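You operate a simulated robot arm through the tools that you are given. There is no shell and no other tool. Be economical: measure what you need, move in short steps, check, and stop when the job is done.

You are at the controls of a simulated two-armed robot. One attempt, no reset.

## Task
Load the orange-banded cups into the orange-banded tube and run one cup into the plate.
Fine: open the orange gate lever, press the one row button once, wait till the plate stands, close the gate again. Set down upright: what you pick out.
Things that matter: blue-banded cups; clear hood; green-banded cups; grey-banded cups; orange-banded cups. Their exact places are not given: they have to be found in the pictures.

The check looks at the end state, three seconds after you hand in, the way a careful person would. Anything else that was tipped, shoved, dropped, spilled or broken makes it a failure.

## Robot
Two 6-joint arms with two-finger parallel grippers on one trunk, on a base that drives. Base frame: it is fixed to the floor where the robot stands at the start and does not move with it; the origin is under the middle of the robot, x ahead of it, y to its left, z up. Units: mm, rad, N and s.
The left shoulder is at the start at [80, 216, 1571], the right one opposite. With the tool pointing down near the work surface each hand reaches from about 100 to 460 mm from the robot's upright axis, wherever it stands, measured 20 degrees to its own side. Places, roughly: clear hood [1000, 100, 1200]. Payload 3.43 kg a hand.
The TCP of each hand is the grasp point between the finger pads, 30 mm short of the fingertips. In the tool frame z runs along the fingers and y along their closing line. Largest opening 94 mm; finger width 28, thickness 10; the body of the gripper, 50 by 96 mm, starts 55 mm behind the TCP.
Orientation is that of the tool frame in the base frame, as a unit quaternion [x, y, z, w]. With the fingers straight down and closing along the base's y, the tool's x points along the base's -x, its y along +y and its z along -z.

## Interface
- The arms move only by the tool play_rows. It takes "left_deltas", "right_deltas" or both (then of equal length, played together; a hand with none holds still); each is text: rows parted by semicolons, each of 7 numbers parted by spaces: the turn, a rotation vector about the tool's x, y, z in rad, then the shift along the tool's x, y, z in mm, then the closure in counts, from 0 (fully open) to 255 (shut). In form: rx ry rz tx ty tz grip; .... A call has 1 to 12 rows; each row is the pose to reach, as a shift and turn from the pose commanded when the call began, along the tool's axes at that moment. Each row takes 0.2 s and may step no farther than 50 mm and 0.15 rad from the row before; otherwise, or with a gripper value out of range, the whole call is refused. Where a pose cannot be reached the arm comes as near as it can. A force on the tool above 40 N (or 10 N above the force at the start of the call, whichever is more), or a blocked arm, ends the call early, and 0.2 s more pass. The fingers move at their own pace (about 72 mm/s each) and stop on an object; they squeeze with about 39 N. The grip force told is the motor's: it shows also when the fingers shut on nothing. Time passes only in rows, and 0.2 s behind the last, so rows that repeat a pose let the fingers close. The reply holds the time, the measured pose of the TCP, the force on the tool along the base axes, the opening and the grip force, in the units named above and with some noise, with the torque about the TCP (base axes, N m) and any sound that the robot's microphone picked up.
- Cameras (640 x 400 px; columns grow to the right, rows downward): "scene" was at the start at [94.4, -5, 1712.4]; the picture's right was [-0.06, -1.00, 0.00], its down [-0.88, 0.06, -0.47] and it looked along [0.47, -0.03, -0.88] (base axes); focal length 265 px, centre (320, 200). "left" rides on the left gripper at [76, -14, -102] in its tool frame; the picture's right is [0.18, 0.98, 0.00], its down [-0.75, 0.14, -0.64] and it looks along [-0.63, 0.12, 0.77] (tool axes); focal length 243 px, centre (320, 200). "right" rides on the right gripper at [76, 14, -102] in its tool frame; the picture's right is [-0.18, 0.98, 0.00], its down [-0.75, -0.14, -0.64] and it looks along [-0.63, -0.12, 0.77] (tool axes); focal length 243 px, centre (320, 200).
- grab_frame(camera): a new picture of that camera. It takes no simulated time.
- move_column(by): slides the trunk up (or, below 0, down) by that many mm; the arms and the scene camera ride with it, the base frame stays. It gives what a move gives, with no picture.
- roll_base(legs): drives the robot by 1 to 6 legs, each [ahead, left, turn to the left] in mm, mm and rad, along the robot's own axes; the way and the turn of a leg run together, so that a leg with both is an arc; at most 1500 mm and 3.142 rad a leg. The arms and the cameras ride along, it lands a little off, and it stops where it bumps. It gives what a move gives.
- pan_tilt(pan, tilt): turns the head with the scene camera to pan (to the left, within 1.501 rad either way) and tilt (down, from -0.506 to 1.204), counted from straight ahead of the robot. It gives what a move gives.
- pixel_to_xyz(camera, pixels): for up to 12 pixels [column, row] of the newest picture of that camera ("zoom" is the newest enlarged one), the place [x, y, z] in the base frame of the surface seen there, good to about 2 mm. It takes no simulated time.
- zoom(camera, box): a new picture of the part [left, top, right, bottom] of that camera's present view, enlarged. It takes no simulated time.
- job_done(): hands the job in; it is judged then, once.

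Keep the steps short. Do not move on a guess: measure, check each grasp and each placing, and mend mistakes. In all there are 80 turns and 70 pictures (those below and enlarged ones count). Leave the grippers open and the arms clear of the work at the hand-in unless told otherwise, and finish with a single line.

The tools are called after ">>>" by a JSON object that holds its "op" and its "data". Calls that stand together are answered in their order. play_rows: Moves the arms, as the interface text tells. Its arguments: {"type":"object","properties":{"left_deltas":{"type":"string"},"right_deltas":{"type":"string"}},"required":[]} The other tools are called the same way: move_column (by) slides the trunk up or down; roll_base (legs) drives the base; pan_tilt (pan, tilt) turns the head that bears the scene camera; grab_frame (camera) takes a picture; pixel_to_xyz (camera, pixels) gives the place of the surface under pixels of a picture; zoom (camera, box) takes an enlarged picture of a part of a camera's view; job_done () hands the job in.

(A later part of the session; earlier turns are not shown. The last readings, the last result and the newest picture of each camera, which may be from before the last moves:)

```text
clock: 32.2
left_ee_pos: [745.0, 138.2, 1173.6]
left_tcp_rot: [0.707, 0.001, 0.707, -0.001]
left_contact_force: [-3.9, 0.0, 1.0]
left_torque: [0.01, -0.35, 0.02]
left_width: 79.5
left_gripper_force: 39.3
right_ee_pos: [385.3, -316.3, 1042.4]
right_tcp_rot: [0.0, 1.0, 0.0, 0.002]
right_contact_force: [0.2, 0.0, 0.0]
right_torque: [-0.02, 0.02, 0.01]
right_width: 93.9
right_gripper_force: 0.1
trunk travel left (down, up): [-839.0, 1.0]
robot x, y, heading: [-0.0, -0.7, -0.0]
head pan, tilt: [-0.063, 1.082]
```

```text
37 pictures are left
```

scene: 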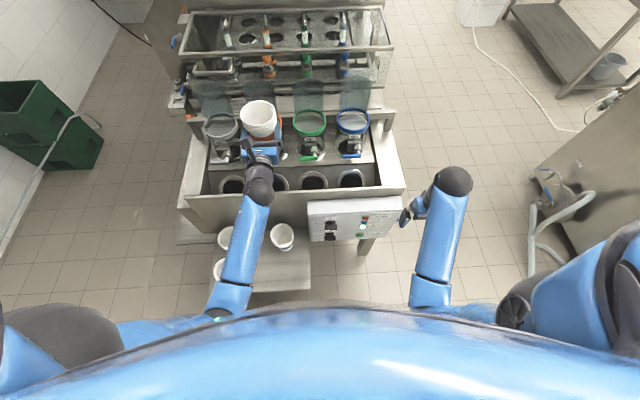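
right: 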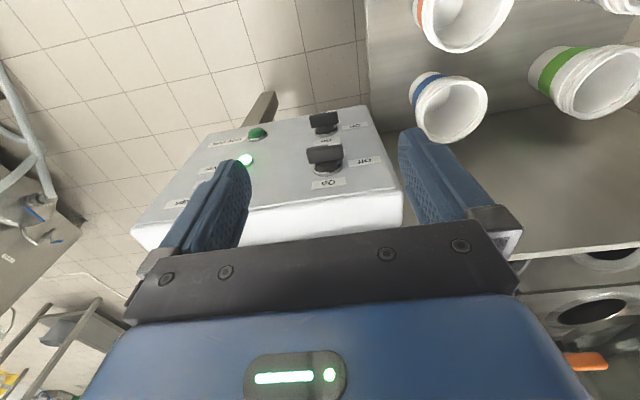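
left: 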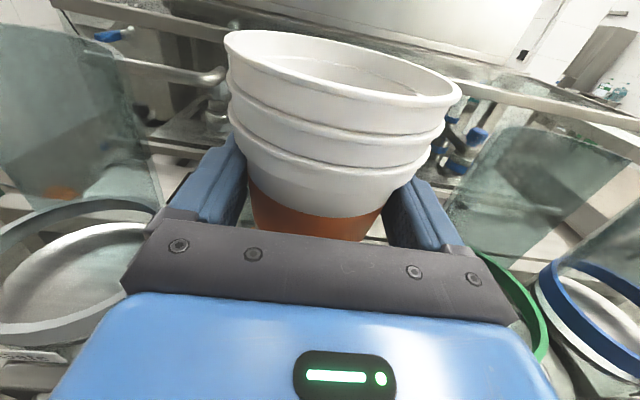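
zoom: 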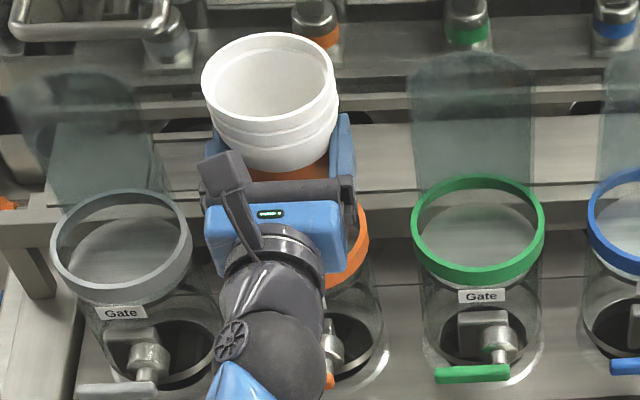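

A light 4 N push back shows: TCP x is 745, a few mm too far toward the guard. I ease back 4 mm and reread.

>>> {"op": "play_rows", "data": {"left_deltas": "0 0 0 0 0 -3 255; 0 0 0 0 -1 -5 255; 0 0 0 0 -1 -5 255"}}

```text
clock: 33.0
left_ee_pos: [738.9, 141.4, 1171.7]
left_tcp_rot: [0.706, 0.001, 0.708, -0.001]
left_contact_force: [0.3, 0.4, 0.5]
left_torque: [0.0, 0.0, 0.02]
left_width: 79.4
left_gripper_force: 39.1
right_ee_pos: [385.6, -317.7, 1041.1]
right_tcp_rot: [-0.002, 1.0, 0.0, 0.001]
right_contact_force: [0.2, -0.5, -0.3]
right_torque: [-0.01, 0.0, 0.0]
right_width: 94.1
right_gripper_force: 0.0
trunk travel left (down, up): [-839.0, 1.0]
robot x, y, heading: [-0.1, 3.8, 0.001]
head pan, tilt: [-0.063, 1.082]
```

The force is gone. I check the stack's centre in the scene view before lowering.

>>> {"op": "zoom", "data": {"camera": "scene", "box": [225, 60, 305, 120]}}

>>> {"op": "pixel_to_xyz", "data": {"camera": "zoom", "pixels": [[172, 190], [425, 190], [180, 210], [290, 260], [340, 255], [170, 170]]}}

```text
6.67 times, centred on (265, 90) of scene
```

zoom: 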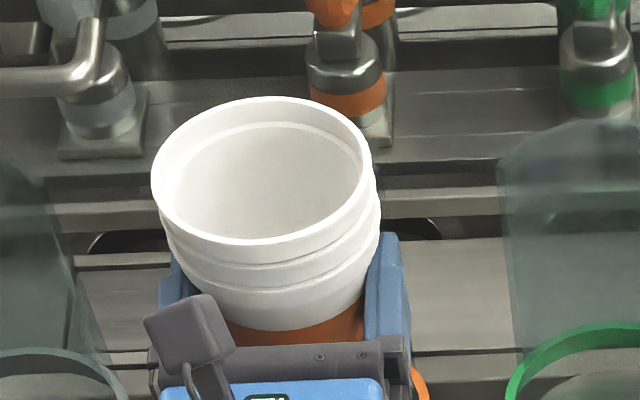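

```text
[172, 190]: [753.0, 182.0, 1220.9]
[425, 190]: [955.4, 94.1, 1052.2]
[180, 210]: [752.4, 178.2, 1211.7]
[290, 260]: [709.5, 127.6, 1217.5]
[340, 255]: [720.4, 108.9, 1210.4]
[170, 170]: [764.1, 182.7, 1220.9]
```

I query the true rim edges: (155, 175), (370, 172), (262, 254), and (268, 100).

>>> {"op": "pixel_to_xyz", "data": {"camera": "zoom", "pixels": [[155, 180], [369, 172], [262, 254], [268, 100], [200, 235], [330, 232], [180, 130], [345, 122]]}}

```text
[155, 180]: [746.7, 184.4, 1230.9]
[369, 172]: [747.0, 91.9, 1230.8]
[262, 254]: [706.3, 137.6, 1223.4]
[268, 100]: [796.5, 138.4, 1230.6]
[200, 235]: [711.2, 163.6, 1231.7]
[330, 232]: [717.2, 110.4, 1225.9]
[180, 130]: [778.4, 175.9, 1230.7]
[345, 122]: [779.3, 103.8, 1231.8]
```

The stack is centred at (750, 138), with its bottom at z≈1109. I lower 46 mm toward the gate plate at 1059.

>>> {"op": "play_rows", "data": {"left_deltas": "0 0 0 -12 0 0 255; 0 0 0 -24 0 0 255; 0 0 0 -34 -1 0 255; 0 0 0 -41 -1 0 255; 0 0 0 -46 -1 0 255; 0 0 0 -46 -1 0 255"}}

>>> {"op": "zoom", "data": {"camera": "scene", "box": [195, 65, 345, 165]}}

```text
clock: 34.4
left_ee_pos: [738.8, 141.7, 1127.4]
left_tcp_rot: [0.707, 0.002, 0.707, -0.002]
left_contact_force: [-0.2, 0.0, -0.9]
left_torque: [0.03, 0.0, 0.02]
left_width: 79.8
left_gripper_force: 39.1
right_ee_pos: [385.9, -317.5, 1042.5]
right_tcp_rot: [-0.001, 1.0, 0.001, 0.002]
right_contact_force: [-0.5, -0.6, -0.4]
right_torque: [-0.04, -0.01, -0.02]
right_width: 93.8
right_gripper_force: 0.1
trunk travel left (down, up): [-839.0, 1.0]
robot x, y, heading: [-0.9, 0.1, 0.005]
head pan, tilt: [-0.063, 1.082]
```

```text
4.00 times, centred on (270, 115) of scene
```

zoom: 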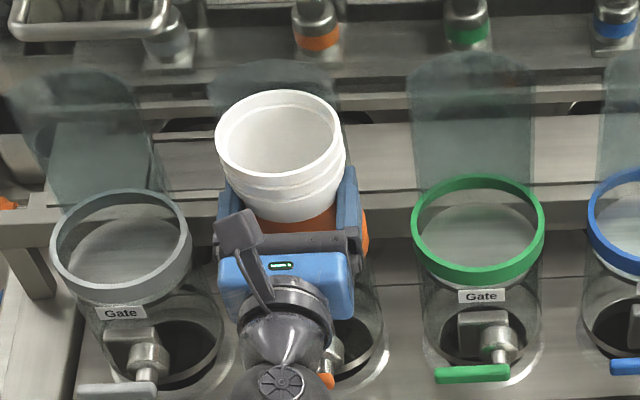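

No contact yet at z 1127. I lower 5 mm more and watch the force.

>>> {"op": "play_rows", "data": {"left_deltas": "0 0 0 -2 0 0 255; 0 0 0 -3.5 0 0 255; 0 0 0 -5 0 0 255; 0 0 0 -5 0 0 255"}}

```text
clock: 35.4
left_ee_pos: [739.1, 141.4, 1121.9]
left_tcp_rot: [0.707, 0.001, 0.707, -0.001]
left_contact_force: [-0.6, -0.1, -1.1]
left_torque: [0.02, -0.01, -0.03]
left_width: 79.5
left_gripper_force: 39.3
right_ee_pos: [386.4, -317.9, 1041.2]
right_tcp_rot: [-0.001, 1.0, 0.0, 0.001]
right_contact_force: [0.0, 0.0, -0.5]
right_torque: [-0.01, 0.01, -0.02]
right_width: 93.9
right_gripper_force: 0.1
trunk travel left (down, up): [-839.0, 1.0]
robot x, y, heading: [-3.6, -1.0, -0.0]
head pan, tilt: [-0.063, 1.082]
```

The bottom should now be at about 1060. I go another 3 mm in 1 mm rows.

>>> {"op": "play_rows", "data": {"left_deltas": "0 0 0 -1 0 0 255; 0 0 0 -2 0 0 255; 0 0 0 -3 0 0 255; 0 0 0 -3 0 0 255"}}

```text
clock: 36.4
left_ee_pos: [740.1, 140.8, 1119.1]
left_tcp_rot: [0.706, 0.001, 0.708, -0.001]
left_contact_force: [0.2, -0.3, 2.4]
left_torque: [0.05, -0.02, 0.04]
left_width: 79.5
left_gripper_force: 39.2
right_ee_pos: [385.6, -317.4, 1040.4]
right_tcp_rot: [-0.001, 1.0, 0.0, 0.002]
right_contact_force: [-0.6, 0.4, 0.0]
right_torque: [0.0, 0.01, -0.01]
right_width: 93.9
right_gripper_force: 0.1
trunk travel left (down, up): [-839.0, 1.0]
robot x, y, heading: [-4.3, 0.1, 0.004]
head pan, tilt: [-0.063, 1.082]
```

A 2.4 N upward force means it stands on the gate plate. I open only to about 85 mm, to stay clear of the curved guard, then draw straight back.

>>> {"op": "play_rows", "data": {"left_deltas": "0 0 0 0 0 0 25; 0 0 0 0 0 0 25; 0 0 0 0 0 0 25; 0 0 0 0 0 -10 25; 0 0 0 0 0 -25 25; 0 0 0 0 0 -50 25; 0 0 0 0 0 -80 25; 0 0 0 0 0 -110 25; 0 0 0 0 0 -110 25"}}

>>> {"op": "grab_frame", "data": {"camera": "left"}}

>>> {"op": "zoom", "data": {"camera": "scene", "box": [195, 65, 345, 165]}}

```text
clock: 38.4
left_ee_pos: [629.8, 140.5, 1119.7]
left_tcp_rot: [0.707, 0.001, 0.707, -0.001]
left_contact_force: [-0.8, -0.2, -1.1]
left_torque: [0.0, 0.01, 0.01]
left_width: 84.5
left_gripper_force: 0.0
right_ee_pos: [386.7, -317.5, 1040.9]
right_tcp_rot: [-0.001, 1.0, 0.0, 0.002]
right_contact_force: [0.6, 0.1, 0.6]
right_torque: [0.01, 0.01, -0.06]
right_width: 93.8
right_gripper_force: 0.1
trunk travel left (down, up): [-839.0, 1.0]
robot x, y, heading: [-4.0, 1.3, 0.004]
head pan, tilt: [-0.063, 1.082]
```

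```text
34 pictures are left
```

left: 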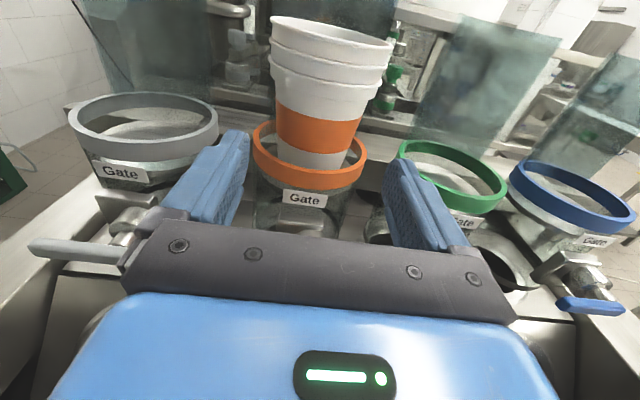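

```text
4.00 times, centred on (270, 115) of scene
```

zoom: 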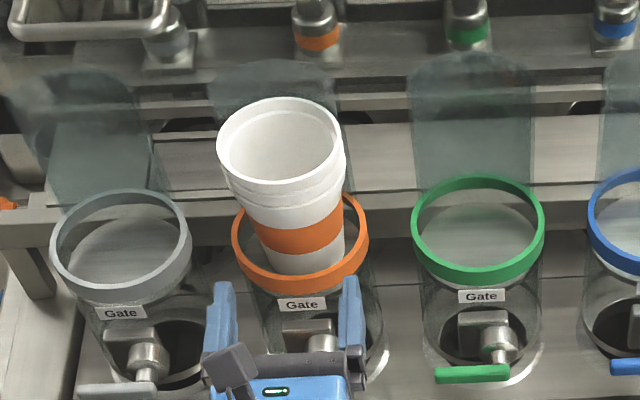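

The stack stands upright inside the ring. Now the lever: I back the left hand off a little more, then inspect it closely.

>>> {"op": "play_rows", "data": {"left_deltas": "0 0 0 0 0 -40 25; 0 0 0 0 0 -80 25; 0 0 0 0 0 -120 25; 0 0 0 0 0 -120 25"}}

>>> {"op": "grab_frame", "data": {"camera": "left"}}

>>> {"op": "zoom", "data": {"camera": "scene", "box": [235, 110, 335, 170]}}

```text
clock: 39.4
left_ee_pos: [506.8, 140.2, 1115.0]
left_tcp_rot: [0.706, 0.002, 0.708, -0.001]
left_contact_force: [0.3, -1.1, -0.2]
left_torque: [0.03, -0.02, -0.02]
left_width: 84.7
left_gripper_force: 0.0
right_ee_pos: [386.0, -316.3, 1040.6]
right_tcp_rot: [-0.002, 1.0, 0.0, 0.002]
right_contact_force: [-0.3, -0.7, 0.3]
right_torque: [-0.05, 0.01, 0.0]
right_width: 93.9
right_gripper_force: 0.0
trunk travel left (down, up): [-839.0, 1.0]
robot x, y, heading: [-4.5, -0.2, 0.003]
head pan, tilt: [-0.063, 1.082]
```

```text
32 pictures are left
```

left: 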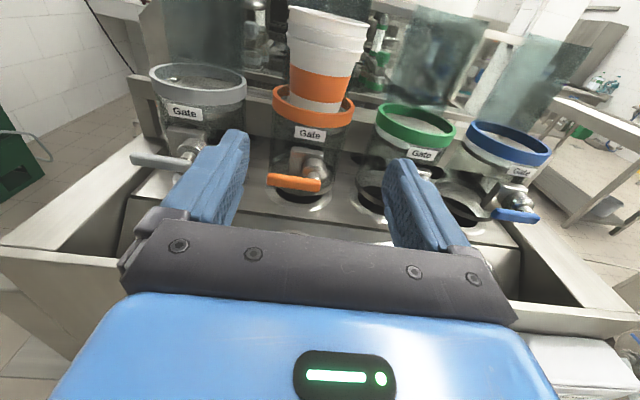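

```text
6.40 times, centred on (285, 140) of scene
```

zoom: 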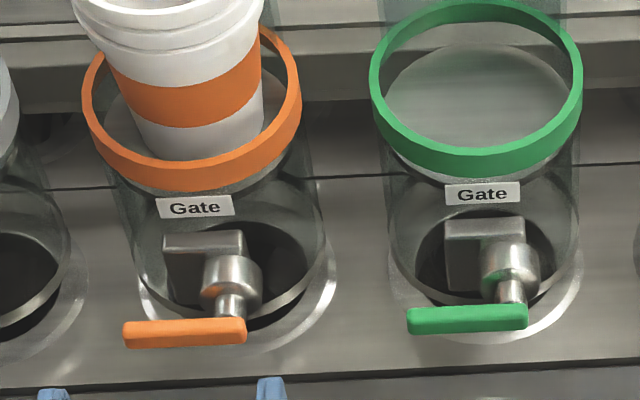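

>>> {"op": "zoom", "data": {"camera": "left", "box": [240, 110, 380, 215]}}

>>> {"op": "pixel_to_xyz", "data": {"camera": "left", "pixels": [[271, 181], [295, 183], [317, 185], [315, 174], [313, 163], [302, 160], [310, 133]]}}

>>> {"op": "pixel_to_xyz", "data": {"camera": "scene", "pixels": [[256, 162], [264, 162], [272, 161], [271, 157], [272, 152], [266, 149], [271, 149]]}}

```text
3.81 times, centred on (310, 162) of left
```

zoom: 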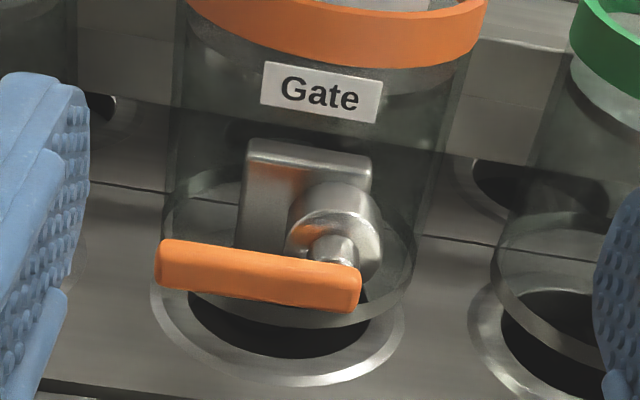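

```text
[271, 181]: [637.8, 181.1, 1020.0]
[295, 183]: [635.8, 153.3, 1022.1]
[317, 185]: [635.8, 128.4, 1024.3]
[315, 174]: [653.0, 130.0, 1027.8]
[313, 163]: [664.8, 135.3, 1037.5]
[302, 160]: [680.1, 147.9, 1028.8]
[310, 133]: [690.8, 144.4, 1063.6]
```

```text
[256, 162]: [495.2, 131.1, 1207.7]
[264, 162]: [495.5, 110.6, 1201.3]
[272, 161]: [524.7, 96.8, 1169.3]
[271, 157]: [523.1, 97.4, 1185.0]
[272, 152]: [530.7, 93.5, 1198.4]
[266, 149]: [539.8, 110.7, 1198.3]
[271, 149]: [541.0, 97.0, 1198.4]
```

The lever: its stem runs along x at y≈131, and its bar lies along y from ~127 to 182. It turns in the y‑z plane. I measure the bar's faces.

>>> {"op": "pixel_to_xyz", "data": {"camera": "zoom", "pixels": [[260, 252], [260, 262], [255, 275], [250, 296], [165, 250], [165, 283], [350, 302], [355, 275], [335, 240], [345, 253], [330, 205], [360, 225]]}}

```text
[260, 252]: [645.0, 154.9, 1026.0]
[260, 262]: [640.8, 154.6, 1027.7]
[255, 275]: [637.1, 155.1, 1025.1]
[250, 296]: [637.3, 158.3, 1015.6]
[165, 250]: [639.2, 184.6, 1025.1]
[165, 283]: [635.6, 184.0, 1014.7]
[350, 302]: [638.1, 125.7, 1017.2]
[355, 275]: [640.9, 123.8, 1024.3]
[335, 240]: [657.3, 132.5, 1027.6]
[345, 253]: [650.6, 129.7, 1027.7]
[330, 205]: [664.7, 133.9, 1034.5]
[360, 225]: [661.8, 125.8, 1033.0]
```

Bar: x 636–648, z 1012–1027; pivot about (y 131, z 1020). I'll use the fingers as a loose fork (30 mm) above and below the bar: roll the hand 90° and come to (557, 161, 1020), short of the bar.

>>> {"op": "play_rows", "data": {"left_deltas": "0 0 0.143 -9 -2 5 174; 0 0 0.286 -18 -4 10 174; 0 0 0.429 -27 -6 15 174; 0 0 0.571 -36 -8 20 174; 0 0 0.714 -45 -10 25 174; 0 0 0.857 -54 -12 30 174; 0 0 1.0 -63 -14 35 174; 0 0 1.143 -72 -16 40 174; 0 0 1.286 -80 -18 45 174; 0 0 1.429 -88 -20 48 174; 0 0 1.571 -95 -21 50 174; 0 0 1.571 -95 -21 50 174"}}

>>> {"op": "grab_frame", "data": {"camera": "left"}}

```text
clock: 42.0
left_ee_pos: [560.2, 162.6, 1023.2]
left_tcp_rot: [-0.5, 0.5, -0.499, 0.501]
left_contact_force: [0.1, -0.4, 0.0]
left_torque: [-0.02, 0.0, -0.04]
left_width: 29.8
left_gripper_force: 0.1
right_ee_pos: [385.3, -316.5, 1040.9]
right_tcp_rot: [-0.001, 1.0, 0.0, 0.001]
right_contact_force: [-0.4, -0.2, 0.6]
right_torque: [-0.04, -0.02, -0.02]
right_width: 94.0
right_gripper_force: 0.0
trunk travel left (down, up): [-839.0, 1.0]
robot x, y, heading: [-3.9, 0.4, 0.006]
head pan, tilt: [-0.063, 1.082]
```

```text
29 pictures are left
```

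left: 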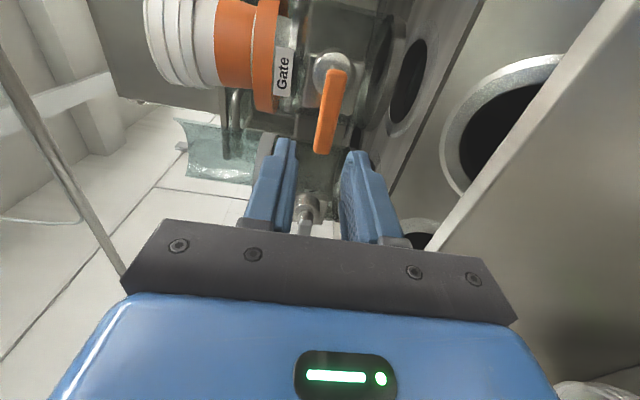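

The bar lies between the two fingers. I go 3 mm down and 65 mm ahead to straddle it.

>>> {"op": "play_rows", "data": {"left_deltas": "0 0 0 0 3 20 174; 0 0 0 0 3 40 174; 0 0 0 0 3 55 174; 0 0 0 0 3 65 174; 0 0 0 0 3 65 174"}}

>>> {"op": "grab_frame", "data": {"camera": "left"}}

```text
clock: 43.2
left_ee_pos: [625.0, 161.6, 1021.5]
left_tcp_rot: [-0.501, 0.499, -0.499, 0.501]
left_contact_force: [-0.3, -0.8, -0.2]
left_torque: [0.01, -0.02, -0.01]
left_width: 29.8
left_gripper_force: 0.0
right_ee_pos: [385.4, -318.9, 1041.2]
right_tcp_rot: [-0.001, 1.0, 0.0, 0.002]
right_contact_force: [0.4, 0.0, 0.5]
right_torque: [0.02, 0.0, 0.01]
right_width: 93.9
right_gripper_force: 0.0
trunk travel left (down, up): [-839.0, 1.0]
robot x, y, heading: [-2.1, 2.1, 0.004]
head pan, tilt: [-0.063, 1.082]
```

```text
28 pictures are left
```

left: 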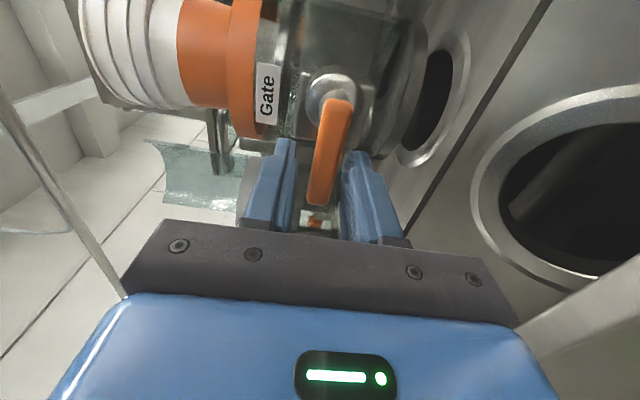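

The fork straddles the bar. I try turning it downward about the pivot by 0.56 rad, reading the force.

>>> {"op": "play_rows", "data": {"left_deltas": "0 0 -0.14 0.3 4.2 0 174; 0 0 -0.28 1.2 8.3 0 174; 0 0 -0.42 2.6 12.2 0 174; 0 0 -0.56 4.6 15.9 0 174; 0 0 -0.56 4.6 15.9 0 174"}}

>>> {"op": "grab_frame", "data": {"camera": "left"}}

```text
clock: 44.4
left_ee_pos: [625.0, 158.1, 1004.8]
left_tcp_rot: [0.619, -0.34, 0.619, -0.343]
left_contact_force: [0.3, 0.8, 1.6]
left_torque: [0.02, -0.04, 0.01]
left_width: 30.9
left_gripper_force: 0.8
right_ee_pos: [386.0, -316.6, 1041.3]
right_tcp_rot: [0.0, 1.0, 0.0, 0.001]
right_contact_force: [0.9, -0.2, -0.6]
right_torque: [0.05, 0.01, 0.01]
right_width: 94.4
right_gripper_force: 0.1
trunk travel left (down, up): [-839.0, 1.0]
robot x, y, heading: [-2.4, 2.8, 0.006]
head pan, tilt: [-0.063, 1.082]
```

```text
27 pictures are left
```

left: 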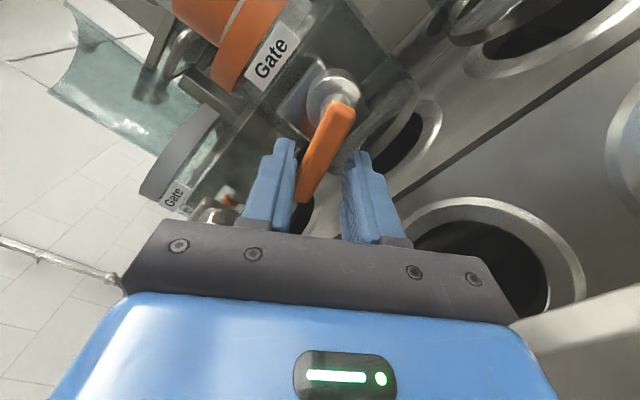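

It turns freely downward (1.6 N). I continue the arc to the end stop.

>>> {"op": "play_rows", "data": {"left_deltas": "0 0 -0.14 0.3 4.2 0 174; 0 0 -0.28 1.2 8.3 0 174; 0 0 -0.42 2.6 12.2 0 174; 0 0 -0.56 4.6 15.9 0 174; 0 0 -0.70 7.1 19.3 0 174; 0 0 -0.84 10 22.3 0 174; 0 0 -0.98 13.3 24.9 0 174; 0 0 -1.1 16.4 26.7 0 174; 0 0 -1.2 19.1 28 0 174; 0 0 -1.2 19.1 28 0 174"}}

>>> {"op": "grab_frame", "data": {"camera": "left"}}

>>> {"op": "zoom", "data": {"camera": "scene", "box": [195, 65, 345, 165]}}

```text
clock: 46.6
left_ee_pos: [622.7, 127.7, 993.3]
left_tcp_rot: [0.701, 0.069, 0.707, 0.067]
left_contact_force: [-0.4, 15.7, 25.7]
left_torque: [0.86, 1.92, -1.02]
left_width: 30.9
left_gripper_force: 0.6
right_ee_pos: [382.9, -315.0, 1042.3]
right_tcp_rot: [-0.001, 1.0, 0.0, 0.003]
right_contact_force: [0.7, -0.5, -0.1]
right_torque: [-0.02, 0.02, 0.02]
right_width: 94.0
right_gripper_force: 0.1
trunk travel left (down, up): [-839.0, 1.0]
robot x, y, heading: [-3.2, 2.7, 0.003]
head pan, tilt: [-0.063, 1.082]
```

```text
26 pictures are left
```

left: 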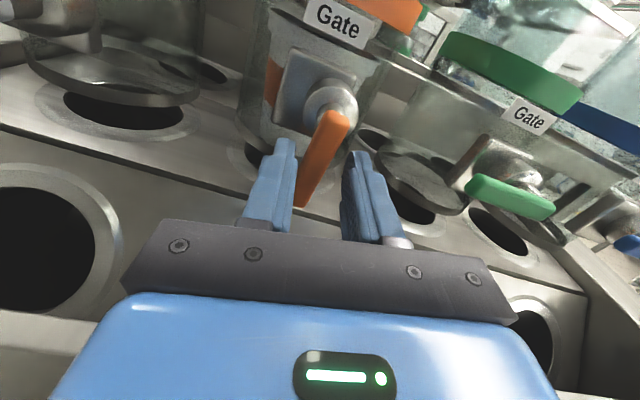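

```text
4.00 times, centred on (270, 115) of scene
```

zoom: 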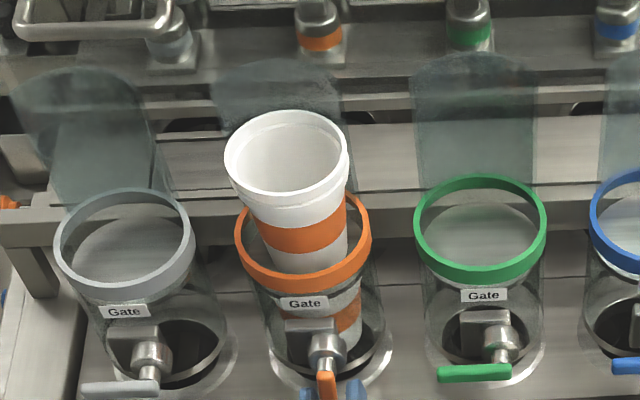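

The lever is at its stop: the bar hangs down, with 26 N pressing. One cup has dropped to the tube foot, and two are above. I ease off by 0.15 rad and withdraw the fork straight back.

>>> {"op": "play_rows", "data": {"left_deltas": "0 0 0.1 0.2 -3 0 174; 0 0 0.17 0.3 -5.5 0 174; 0 0 0.17 0.3 -5.5 -20 174; 0 0 0.17 0.3 -5.5 -50 174; 0 0 0.17 0.3 -5.5 -80 174; 0 0 0.17 0.3 -5.5 -80 174"}}

>>> {"op": "grab_frame", "data": {"camera": "left"}}

```text
clock: 48.0
left_ee_pos: [546.2, 130.4, 989.6]
left_tcp_rot: [0.707, 0.008, 0.707, 0.006]
left_contact_force: [0.2, -0.5, 0.7]
left_torque: [0.04, 0.03, -0.01]
left_width: 29.8
left_gripper_force: 0.0
right_ee_pos: [386.6, -317.6, 1040.8]
right_tcp_rot: [-0.001, 1.0, 0.0, 0.001]
right_contact_force: [0.8, -0.1, 0.2]
right_torque: [-0.02, 0.0, -0.01]
right_width: 94.1
right_gripper_force: 0.0
trunk travel left (down, up): [-839.0, 1.0]
robot x, y, heading: [-3.8, -0.1, 0.003]
head pan, tilt: [-0.063, 1.082]
```

```text
24 pictures are left
```

left: 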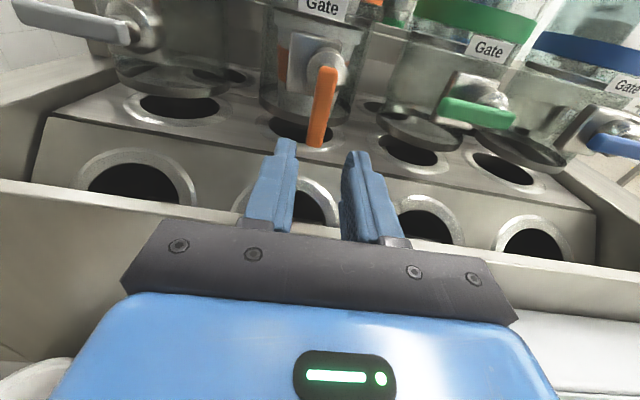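

The lever hangs vertical. I look at the orange tube more closely to see where the cups stand.

>>> {"op": "zoom", "data": {"camera": "left", "box": [220, 0, 420, 160]}}

>>> {"op": "zoom", "data": {"camera": "scene", "box": [225, 80, 325, 170]}}

>>> {"op": "pixel_to_xyz", "data": {"camera": "zoom", "pixels": [[200, 60], [215, 100], [225, 130], [225, 165], [225, 200], [270, 270], [255, 290], [110, 150], [300, 310], [180, 230]]}}

```text
2.50 times, centred on (320, 80) of left
```

zoom: 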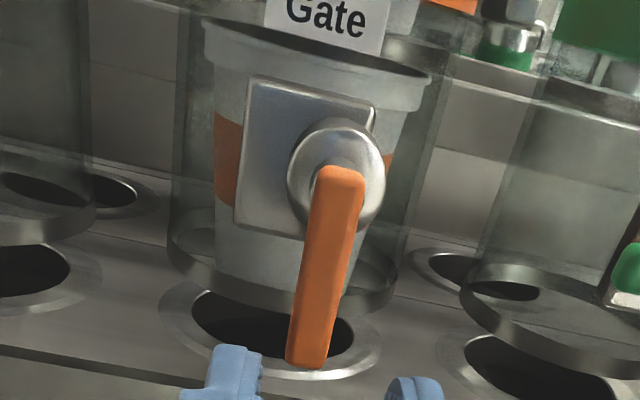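

```text
4.44 times, centred on (275, 125) of scene
```

zoom: 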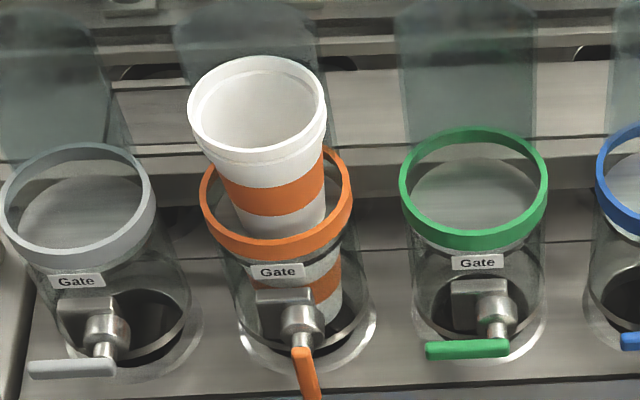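

```text
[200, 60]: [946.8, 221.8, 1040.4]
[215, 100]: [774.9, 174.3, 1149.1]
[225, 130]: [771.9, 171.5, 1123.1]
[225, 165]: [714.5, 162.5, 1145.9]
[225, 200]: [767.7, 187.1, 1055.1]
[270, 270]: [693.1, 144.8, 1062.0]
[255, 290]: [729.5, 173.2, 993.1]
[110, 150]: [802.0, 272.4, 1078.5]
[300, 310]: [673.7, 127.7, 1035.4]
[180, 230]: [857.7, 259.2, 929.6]
```

One cup sits ready at the tube foot (rim z≈1050) and two are held above. Now the button: the left hand withdraws 100 mm, while the right hand closes, pitches 45° forward, and shifts to y≈-190.

>>> {"op": "play_rows", "data": {"left_deltas": "0 0 0 0 0 -25 174; 0 0 0 0 0 -50 174; 0 0 0 0 0 -75 174; 0 0 0 0 0 -100 174; 0 0 0 0 0 -100 174; 0 0 0 0 0 -100 174; 0 0 0 0 0 -100 174", "right_deltas": "0 -0.13 0 0 20 0 255; 0 -0.26 0 0 40 0 255; 0 -0.39 0 0 60 0 255; 0 -0.52 0 0 85 0 255; 0 -0.65 0 0 105 0 255; 0 -0.785 0 0 127 0 255; 0 -0.785 0 0 127 0 255"}}

>>> {"op": "move_column", "data": {"by": -139}}

>>> {"op": "grab_frame", "data": {"camera": "right"}}

```text
clock: 49.6
left_ee_pos: [444.3, 130.5, 989.8]
left_tcp_rot: [0.707, 0.009, 0.708, 0.004]
left_contact_force: [0.4, 0.5, 0.5]
left_torque: [-0.02, 0.0, 0.01]
left_width: 29.8
left_gripper_force: 0.2
right_ee_pos: [384.8, -190.0, 1041.5]
right_tcp_rot: [-0.001, 0.923, 0.002, 0.384]
right_contact_force: [0.3, 1.0, -0.7]
right_torque: [0.0, -0.05, 0.03]
right_width: 0.0
right_gripper_force: 33.1
trunk travel left (down, up): [-839.0, 1.0]
robot x, y, heading: [-0.9, 1.5, 0.005]
head pan, tilt: [-0.063, 1.082]
```

```text
clock: 51.2
left_ee_pos: [443.5, 131.6, 850.2]
left_tcp_rot: [0.706, 0.007, 0.708, 0.006]
left_contact_force: [0.2, 0.5, -0.4]
left_torque: [0.0, 0.0, 0.02]
left_width: 29.9
left_gripper_force: 0.1
right_ee_pos: [384.1, -190.2, 901.7]
right_tcp_rot: [-0.001, 0.923, 0.0, 0.384]
right_contact_force: [-0.4, 0.5, -0.1]
right_torque: [0.01, -0.02, 0.02]
right_width: 0.0
right_gripper_force: 32.5
trunk travel left (down, up): [-700.0, 140.0]
robot x, y, heading: [-5.1, 0.8, 0.002]
head pan, tilt: [-0.063, 1.082]
```

```text
21 pictures are left
```

right: 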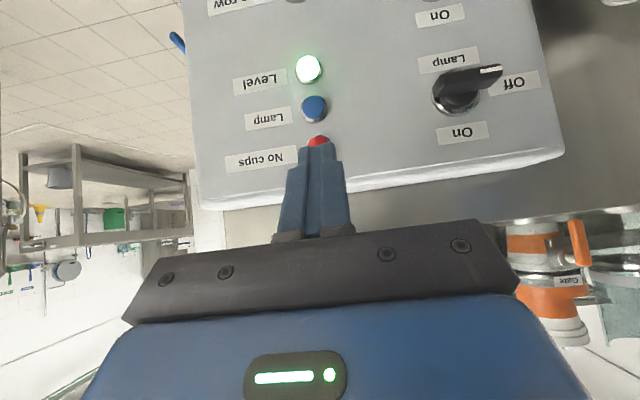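

The tip lines up in y below the lamps. I lower 200 mm in front of the panel (tip at x≈405, panel at 487), then measure the button.

>>> {"op": "play_rows", "data": {"right_deltas": "0 0 0 28.4 0 28.4 255; 0 0 0 56.8 0 56.8 255; 0 0 0 85.2 0 85.2 255; 0 0 0 113.6 0 113.6 255; 0 0 0 142 0 142 255; 0 0 0 142 0 142 255"}}

>>> {"op": "grab_frame", "data": {"camera": "right"}}

```text
clock: 52.6
left_ee_pos: [442.8, 130.3, 849.6]
left_tcp_rot: [0.706, 0.007, 0.708, 0.007]
left_contact_force: [-0.8, 0.2, -0.4]
left_torque: [0.0, 0.01, -0.02]
left_width: 30.0
left_gripper_force: 0.1
right_ee_pos: [382.9, -188.4, 701.4]
right_tcp_rot: [-0.002, 0.923, 0.001, 0.384]
right_contact_force: [0.2, -0.8, -0.2]
right_torque: [0.0, 0.02, -0.02]
right_width: 0.0
right_gripper_force: 33.6
trunk travel left (down, up): [-700.0, 140.0]
robot x, y, heading: [-2.0, -0.6, 0.002]
head pan, tilt: [-0.063, 1.082]
```

```text
20 pictures are left
```

right: 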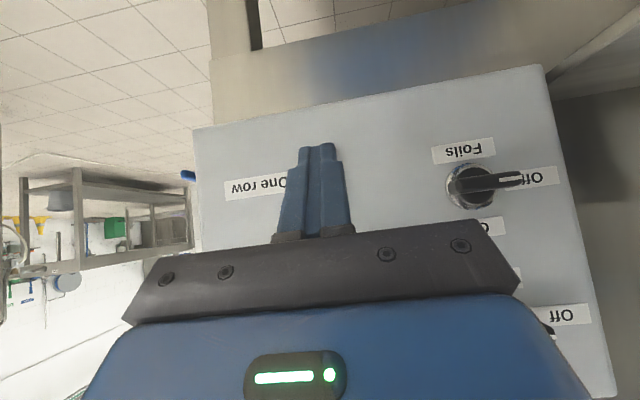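

The fingertip covers the button, so it's directly in front. I lower 9 mm so the leading corner is at z≈681 and advance to x≈448 in small rows, watching force and sound.

>>> {"op": "play_rows", "data": {"right_deltas": "0 0 0 -11.3 0 24.1 255; 0 0 0 -21.9 0 34.7 255; 0 0 0 -31.1 0 43.9 255; 0 0 0 -33.9 0 46.7 255; 0 0 0 -36.7 0 49.5 255; 0 0 0 -36.7 0 49.5 255"}}

```text
clock: 54.0
left_ee_pos: [443.8, 131.4, 851.5]
left_tcp_rot: [0.706, 0.008, 0.708, 0.007]
left_contact_force: [0.0, -0.1, 0.3]
left_torque: [-0.01, 0.01, 0.01]
left_width: 30.0
left_gripper_force: 0.0
right_ee_pos: [444.3, -191.1, 691.2]
right_tcp_rot: [-0.001, 0.924, 0.001, 0.384]
right_contact_force: [-4.2, 1.2, -1.8]
right_torque: [0.0, 0.06, 0.09]
right_width: 0.0
right_gripper_force: 32.9
trunk travel left (down, up): [-700.0, 140.0]
robot x, y, heading: [-1.3, -0.3, 0.008]
head pan, tilt: [-0.063, 1.082]
```

4 N: the tip rests on the button cap. I press 4 mm further and listen.

>>> {"op": "play_rows", "data": {"right_deltas": "0 0 0 -1.4 0 1.4 255; 0 0 0 -2.8 0 2.8 255; 0 0 0 -2.8 0 2.8 255"}}

```text
clock: 54.9
left_ee_pos: [443.1, 131.4, 851.0]
left_tcp_rot: [0.706, 0.009, 0.708, 0.006]
left_contact_force: [0.9, -0.4, 0.7]
left_torque: [0.0, 0.01, 0.03]
left_width: 29.6
left_gripper_force: 0.0
right_ee_pos: [447.5, -190.2, 692.0]
right_tcp_rot: [-0.001, 0.924, 0.0, 0.383]
right_contact_force: [-17.0, 5.4, -2.3]
right_torque: [0.07, 0.29, 0.18]
right_width: 0.0
right_gripper_force: 32.8
trunk travel left (down, up): [-700.0, 140.0]
robot x, y, heading: [-3.3, 4.3, 0.003]
head pan, tilt: [-0.063, 1.082]
heard: click
```

Click heard at 17 N: pressed. I withdraw the right hand straight back 70 mm.

>>> {"op": "play_rows", "data": {"right_deltas": "0 0 0 10 0 -10 255; 0 0 0 25 0 -25 255; 0 0 0 50 0 -50 255; 0 0 0 50 0 -50 0; 0 0 0 50 0 -50 0; 0 0 0 50 0 -50 0; 0 0 0 50 0 -50 0; 0 0 0 50 0 -50 0"}}

>>> {"op": "grab_frame", "data": {"camera": "scene"}}

```text
clock: 56.6
left_ee_pos: [445.1, 129.8, 850.3]
left_tcp_rot: [0.707, 0.008, 0.708, 0.004]
left_contact_force: [-0.1, -0.4, 0.4]
left_torque: [0.0, -0.03, -0.01]
left_width: 29.8
left_gripper_force: 0.1
right_ee_pos: [378.6, -191.0, 690.4]
right_tcp_rot: [-0.002, 0.923, 0.001, 0.384]
right_contact_force: [0.4, 1.1, -0.3]
right_torque: [-0.01, 0.0, 0.02]
right_width: 94.2
right_gripper_force: 0.1
trunk travel left (down, up): [-700.0, 140.0]
robot x, y, heading: [-0.0, 2.2, 0.005]
head pan, tilt: [-0.063, 1.082]
```

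```text
19 pictures are left
```

scene: 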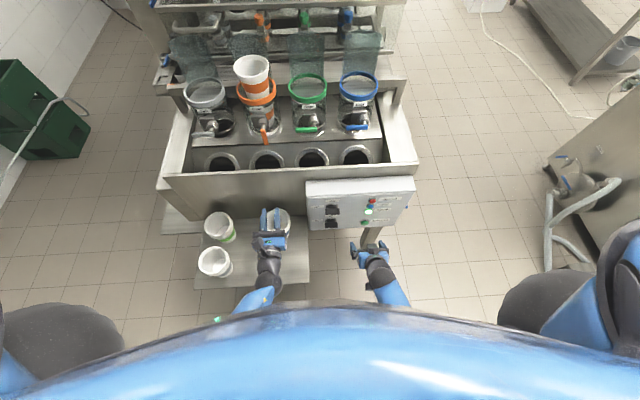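

I raise the trunk back 139 mm (left fork height again), which also lets time pass, and then check whether the plate still moves.

>>> {"op": "move_column", "data": {"by": 139}}

>>> {"op": "zoom", "data": {"camera": "scene", "box": [195, 70, 365, 195]}}

>>> {"op": "grab_frame", "data": {"camera": "left"}}

```text
clock: 58.3
left_ee_pos: [444.3, 130.6, 989.6]
left_tcp_rot: [0.706, 0.008, 0.708, 0.006]
left_contact_force: [-0.5, -0.8, 0.2]
left_torque: [-0.01, -0.06, 0.04]
left_width: 29.9
left_gripper_force: 0.0
right_ee_pos: [378.9, -191.0, 829.7]
right_tcp_rot: [-0.001, 0.923, 0.0, 0.384]
right_contact_force: [0.1, 0.2, 0.7]
right_torque: [-0.03, -0.02, -0.02]
right_width: 93.7
right_gripper_force: 0.1
trunk travel left (down, up): [-839.0, 1.0]
robot x, y, heading: [-3.0, -2.4, 0.002]
head pan, tilt: [-0.063, 1.082]
```

```text
3.20 times, centred on (280, 132) of scene
```

zoom: 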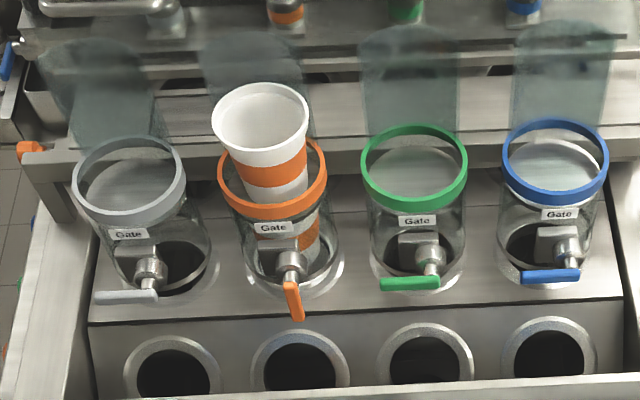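

```text
17 pictures are left
```

left: 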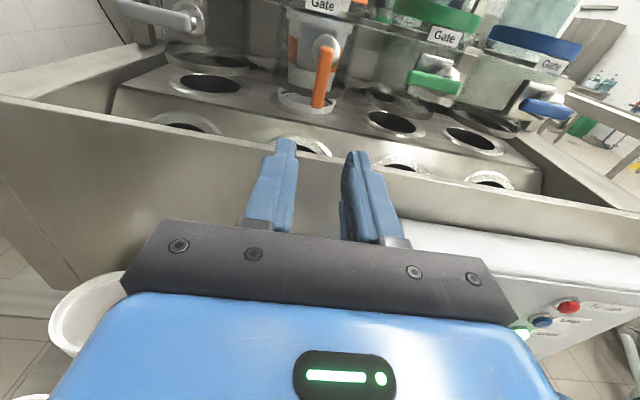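

One cup went through: a single rim is above, one cup at the tube foot, and the hole under the tube is filled. I wait in place 2.4 s and check that the plate stands.

>>> {"op": "play_rows", "data": {"left_deltas": "0 0 0 0 0 0 174; 0 0 0 0 0 0 174; 0 0 0 0 0 0 174; 0 0 0 0 0 0 174; 0 0 0 0 0 0 174; 0 0 0 0 0 0 174; 0 0 0 0 0 0 174; 0 0 0 0 0 0 174; 0 0 0 0 0 0 174; 0 0 0 0 0 0 174; 0 0 0 0 0 0 174; 0 0 0 0 0 0 174"}}

>>> {"op": "zoom", "data": {"camera": "left", "box": [150, 0, 470, 200]}}

```text
clock: 60.9
left_ee_pos: [443.8, 131.5, 989.0]
left_tcp_rot: [0.706, 0.008, 0.708, 0.005]
left_contact_force: [0.6, -0.3, 0.4]
left_torque: [0.02, -0.02, -0.02]
left_width: 29.8
left_gripper_force: 0.1
right_ee_pos: [377.4, -191.6, 829.4]
right_tcp_rot: [0.0, 0.923, 0.001, 0.384]
right_contact_force: [0.6, 0.1, 0.3]
right_torque: [-0.02, 0.0, -0.03]
right_width: 93.9
right_gripper_force: 0.0
trunk travel left (down, up): [-839.0, 1.0]
robot x, y, heading: [-4.6, -1.7, 0.008]
head pan, tilt: [-0.063, 1.082]
```

```text
2.00 times, centred on (310, 100) of left
```

zoom: 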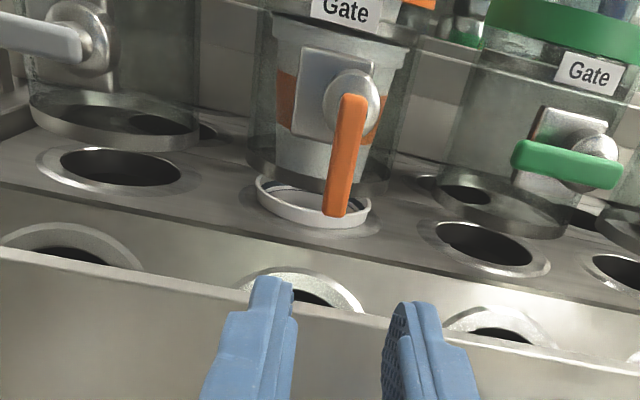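

The cup sits seated in the plate hole, nothing moves any more, and it is 6 s since the click. I move the fork forward again over the hanging bar.

>>> {"op": "play_rows", "data": {"left_deltas": "0 0 0 0 0 45 174; 0 0 0 0 0 90 174; 0 0 0 0 0 130 174; 0 0 0 0 0 155 174; 0 0 0 0 0 178 174; 0 0 0 0 0 178 174"}}

>>> {"op": "grab_frame", "data": {"camera": "left"}}

```text
clock: 62.1
left_ee_pos: [607.2, 132.6, 990.4]
left_tcp_rot: [0.705, 0.006, 0.709, 0.006]
left_contact_force: [-0.9, -0.5, 0.1]
left_torque: [-0.03, 0.03, 0.0]
left_width: 29.8
left_gripper_force: 0.0
right_ee_pos: [375.0, -191.7, 831.5]
right_tcp_rot: [0.0, 0.923, 0.0, 0.386]
right_contact_force: [-0.4, -0.6, -0.1]
right_torque: [-0.01, -0.05, 0.01]
right_width: 94.0
right_gripper_force: 0.1
trunk travel left (down, up): [-839.0, 1.0]
robot x, y, heading: [-4.5, -2.8, 0.004]
head pan, tilt: [-0.063, 1.082]
stopped in row 5 (left hand): the force on the tool passed its limit at 108 N (the readings are from after the stop); the commanded pose is now the measured one
```

```text
15 pictures are left
```

left: 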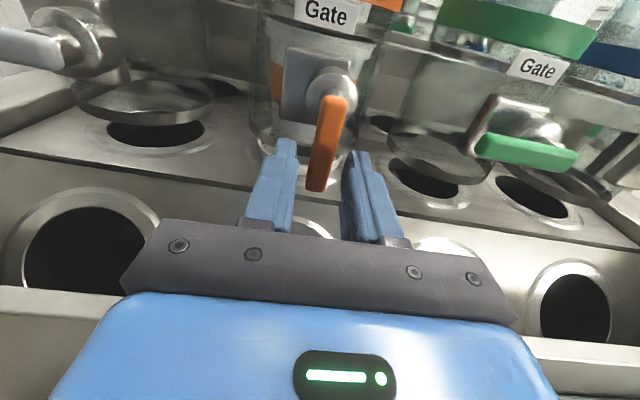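

A hit at the bar: one finger met its face. I measure the bar's place now.

>>> {"op": "pixel_to_xyz", "data": {"camera": "left", "pixels": [[318, 170], [308, 170], [330, 170], [326, 140], [340, 125], [331, 110], [316, 188], [288, 143], [358, 155], [366, 155]]}}

>>> {"op": "zoom", "data": {"camera": "left", "box": [240, 40, 400, 240]}}

```text
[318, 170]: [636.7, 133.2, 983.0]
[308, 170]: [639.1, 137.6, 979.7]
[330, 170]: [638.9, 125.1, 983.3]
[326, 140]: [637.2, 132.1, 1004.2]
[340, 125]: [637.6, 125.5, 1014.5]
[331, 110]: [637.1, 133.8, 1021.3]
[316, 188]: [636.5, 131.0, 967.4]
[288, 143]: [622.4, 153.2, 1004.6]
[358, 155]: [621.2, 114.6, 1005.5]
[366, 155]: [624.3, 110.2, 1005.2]
```

```text
2.00 times, centred on (320, 140) of left
```

zoom: 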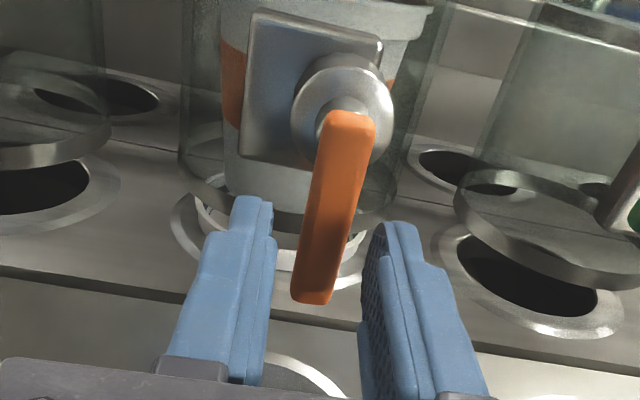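

In the enlarged view, the bar nearly touches the right finger (gaps about 40 px left and 3 px right), so the fork is ~5 mm too far left. I back off 15 mm, shift 5 mm right, open to 40 mm, and go in again.

>>> {"op": "play_rows", "data": {"left_deltas": "0 0 0 0 0 -15 146; 0 0 0 0 5 -15 146; 0 0 0 0 5 -15 146; 0 0 0 0 5 0 146; 0 0 0 0 5 8 146; 0 0 0 0 5 15 146; 0 0 0 0 5 15 146"}}

>>> {"op": "zoom", "data": {"camera": "left", "box": [240, 40, 400, 240]}}

```text
clock: 63.2
left_ee_pos: [609.1, 128.0, 989.8]
left_tcp_rot: [0.706, 0.007, 0.708, 0.007]
left_contact_force: [-0.1, -0.2, -0.1]
left_torque: [0.04, -0.01, -0.01]
left_width: 40.3
left_gripper_force: 0.0
right_ee_pos: [377.4, -190.7, 831.1]
right_tcp_rot: [-0.002, 0.923, 0.002, 0.385]
right_contact_force: [0.1, -0.7, 0.1]
right_torque: [0.02, 0.0, 0.02]
right_width: 93.7
right_gripper_force: 0.0
trunk travel left (down, up): [-839.0, 1.0]
robot x, y, heading: [-7.6, 0.4, 0.009]
head pan, tilt: [-0.063, 1.082]
stopped in row 5 (left hand): the force on the tool passed its limit at 76 N (the readings are from after the stop); the commanded pose is now the measured one
```

```text
2.00 times, centred on (320, 140) of left
```

zoom: 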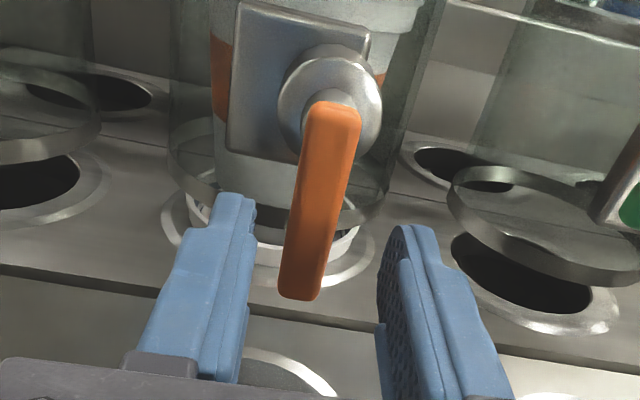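

The bar is well centred between the fingers, yet something stops at x≈609. I look from the scene camera to find what touches.

>>> {"op": "zoom", "data": {"camera": "scene", "box": [195, 90, 345, 200]}}

>>> {"op": "grab_frame", "data": {"camera": "left"}}

>>> {"op": "pixel_to_xyz", "data": {"camera": "left", "pixels": [[300, 142], [292, 150], [372, 158], [360, 150], [318, 160], [315, 185], [300, 158], [345, 165], [330, 95]]}}

```text
3.64 times, centred on (270, 145) of scene
```

zoom: 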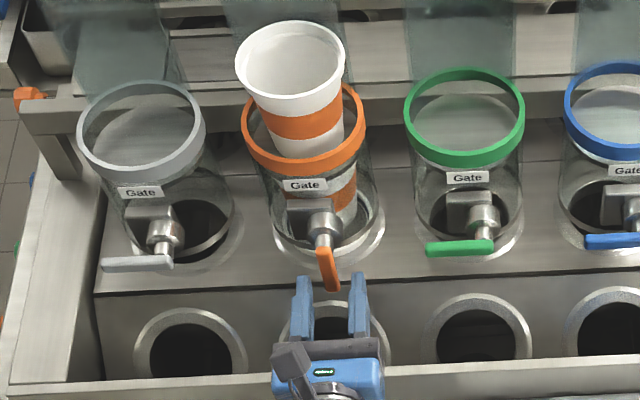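

```text
11 pictures are left
```

left: 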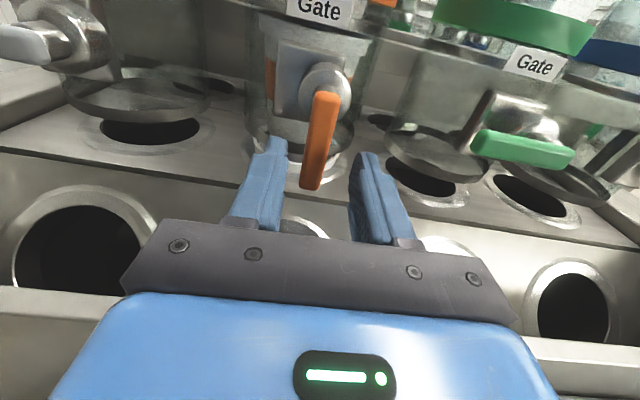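

```text
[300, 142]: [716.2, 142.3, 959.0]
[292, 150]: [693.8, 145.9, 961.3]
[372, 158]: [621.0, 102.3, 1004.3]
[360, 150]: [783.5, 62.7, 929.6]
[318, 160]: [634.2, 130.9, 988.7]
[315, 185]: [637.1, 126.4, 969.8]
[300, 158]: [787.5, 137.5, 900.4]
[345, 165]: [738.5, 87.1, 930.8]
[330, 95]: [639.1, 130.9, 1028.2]
```

The bar is fine; most likely the wrist underside meets the machine's front rim, since forces pointed up earlier too. I back off 12 mm, raise 15 mm, and go in again at z≈1005, still on the bar (965–1028).

>>> {"op": "play_rows", "data": {"left_deltas": "0 0 0 0 0 -12 146; 0 0 0 8 0 -12 146; 0 0 0 15 -2 -12 146; 0 0 0 15 -3 -4 146; 0 0 0 15 -3 4 146; 0 0 0 15 -3 10 146; 0 0 0 15 -3 14 146; 0 0 0 15 -3 14 146"}}

```text
clock: 65.0
left_ee_pos: [624.6, 129.9, 1001.9]
left_tcp_rot: [0.706, 0.007, 0.708, 0.006]
left_contact_force: [-0.1, -0.5, -0.6]
left_torque: [0.0, -0.03, -0.06]
left_width: 39.8
left_gripper_force: 0.0
right_ee_pos: [378.5, -190.4, 830.3]
right_tcp_rot: [-0.001, 0.923, 0.002, 0.384]
right_contact_force: [-0.2, 0.1, 0.4]
right_torque: [0.01, -0.01, 0.0]
right_width: 93.9
right_gripper_force: 0.0
trunk travel left (down, up): [-839.0, 1.0]
robot x, y, heading: [-0.4, 3.8, 0.003]
head pan, tilt: [-0.063, 1.082]
```

The fork is in place at (625, 130, 1002) with no force, so it was the rim. I narrow to 30 mm and turn the bar back up to the left about the pivot, to the horizontal.

>>> {"op": "play_rows", "data": {"left_deltas": "0 0 0.14 0.2 -3.5 0 174; 0 0 0.28 0.7 -6 0 174; 0 0 0.42 1.6 -8.3 0 174; 0 0 0.56 2.7 -10.6 0 174; 0 0 0.70 2.7 -13.9 0 174; 0 0 0.84 3.3 -17.4 0 174; 0 0 0.98 4.6 -20.9 0 174; 0 0 1.12 6.7 -24.4 0 174; 0 0 1.26 9.4 -27.7 0 174; 0 0 1.40 12.9 -30.6 0 174; 0 0 1.54 17.1 -31 0 174; 0 0 1.68 21.3 -30.8 0 174"}}

>>> {"op": "grab_frame", "data": {"camera": "left"}}

```text
clock: 67.6
left_ee_pos: [624.4, 162.4, 1023.4]
left_tcp_rot: [-0.476, 0.522, -0.477, 0.523]
left_contact_force: [-0.3, 0.7, -2.8]
left_torque: [-0.04, 0.06, 0.06]
left_width: 31.4
left_gripper_force: 1.5
right_ee_pos: [378.0, -190.6, 830.1]
right_tcp_rot: [-0.001, 0.923, 0.0, 0.384]
right_contact_force: [0.2, -0.3, 0.4]
right_torque: [0.0, 0.0, 0.0]
right_width: 94.0
right_gripper_force: 0.1
trunk travel left (down, up): [-839.0, 1.0]
robot x, y, heading: [-1.5, -0.8, 0.006]
head pan, tilt: [-0.063, 1.082]
```

```text
10 pictures are left
```

left: 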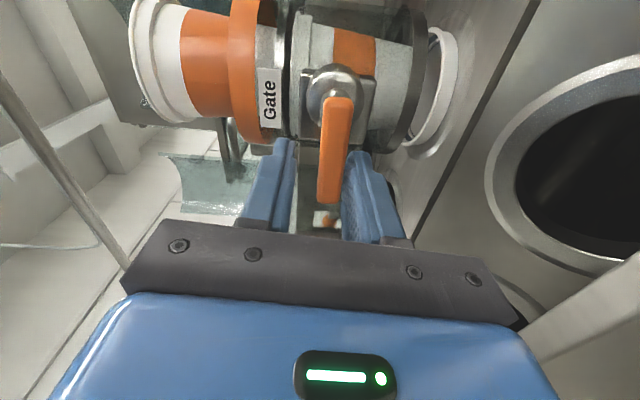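

The bar is about horizontal again. I push a little further (0.12 rad) to be sure it's fully at its stop.

>>> {"op": "play_rows", "data": {"left_deltas": "0 0 0.06 0 -2 0 174; 0 0 0.12 0.2 -4 0 174; 0 0 0.12 0.2 -4 0 174"}}

```text
clock: 68.4
left_ee_pos: [624.6, 161.0, 1025.0]
left_tcp_rot: [-0.446, 0.55, -0.444, 0.549]
left_contact_force: [-0.7, -2.3, -10.2]
left_torque: [-0.17, 0.15, -0.02]
left_width: 35.8
left_gripper_force: 5.6
right_ee_pos: [380.0, -190.9, 831.1]
right_tcp_rot: [-0.001, 0.924, 0.001, 0.383]
right_contact_force: [0.0, 0.6, 0.3]
right_torque: [-0.04, -0.03, -0.01]
right_width: 94.3
right_gripper_force: 0.0
trunk travel left (down, up): [-839.0, 1.0]
robot x, y, heading: [-0.4, -0.4, 0.007]
head pan, tilt: [-0.063, 1.082]
```

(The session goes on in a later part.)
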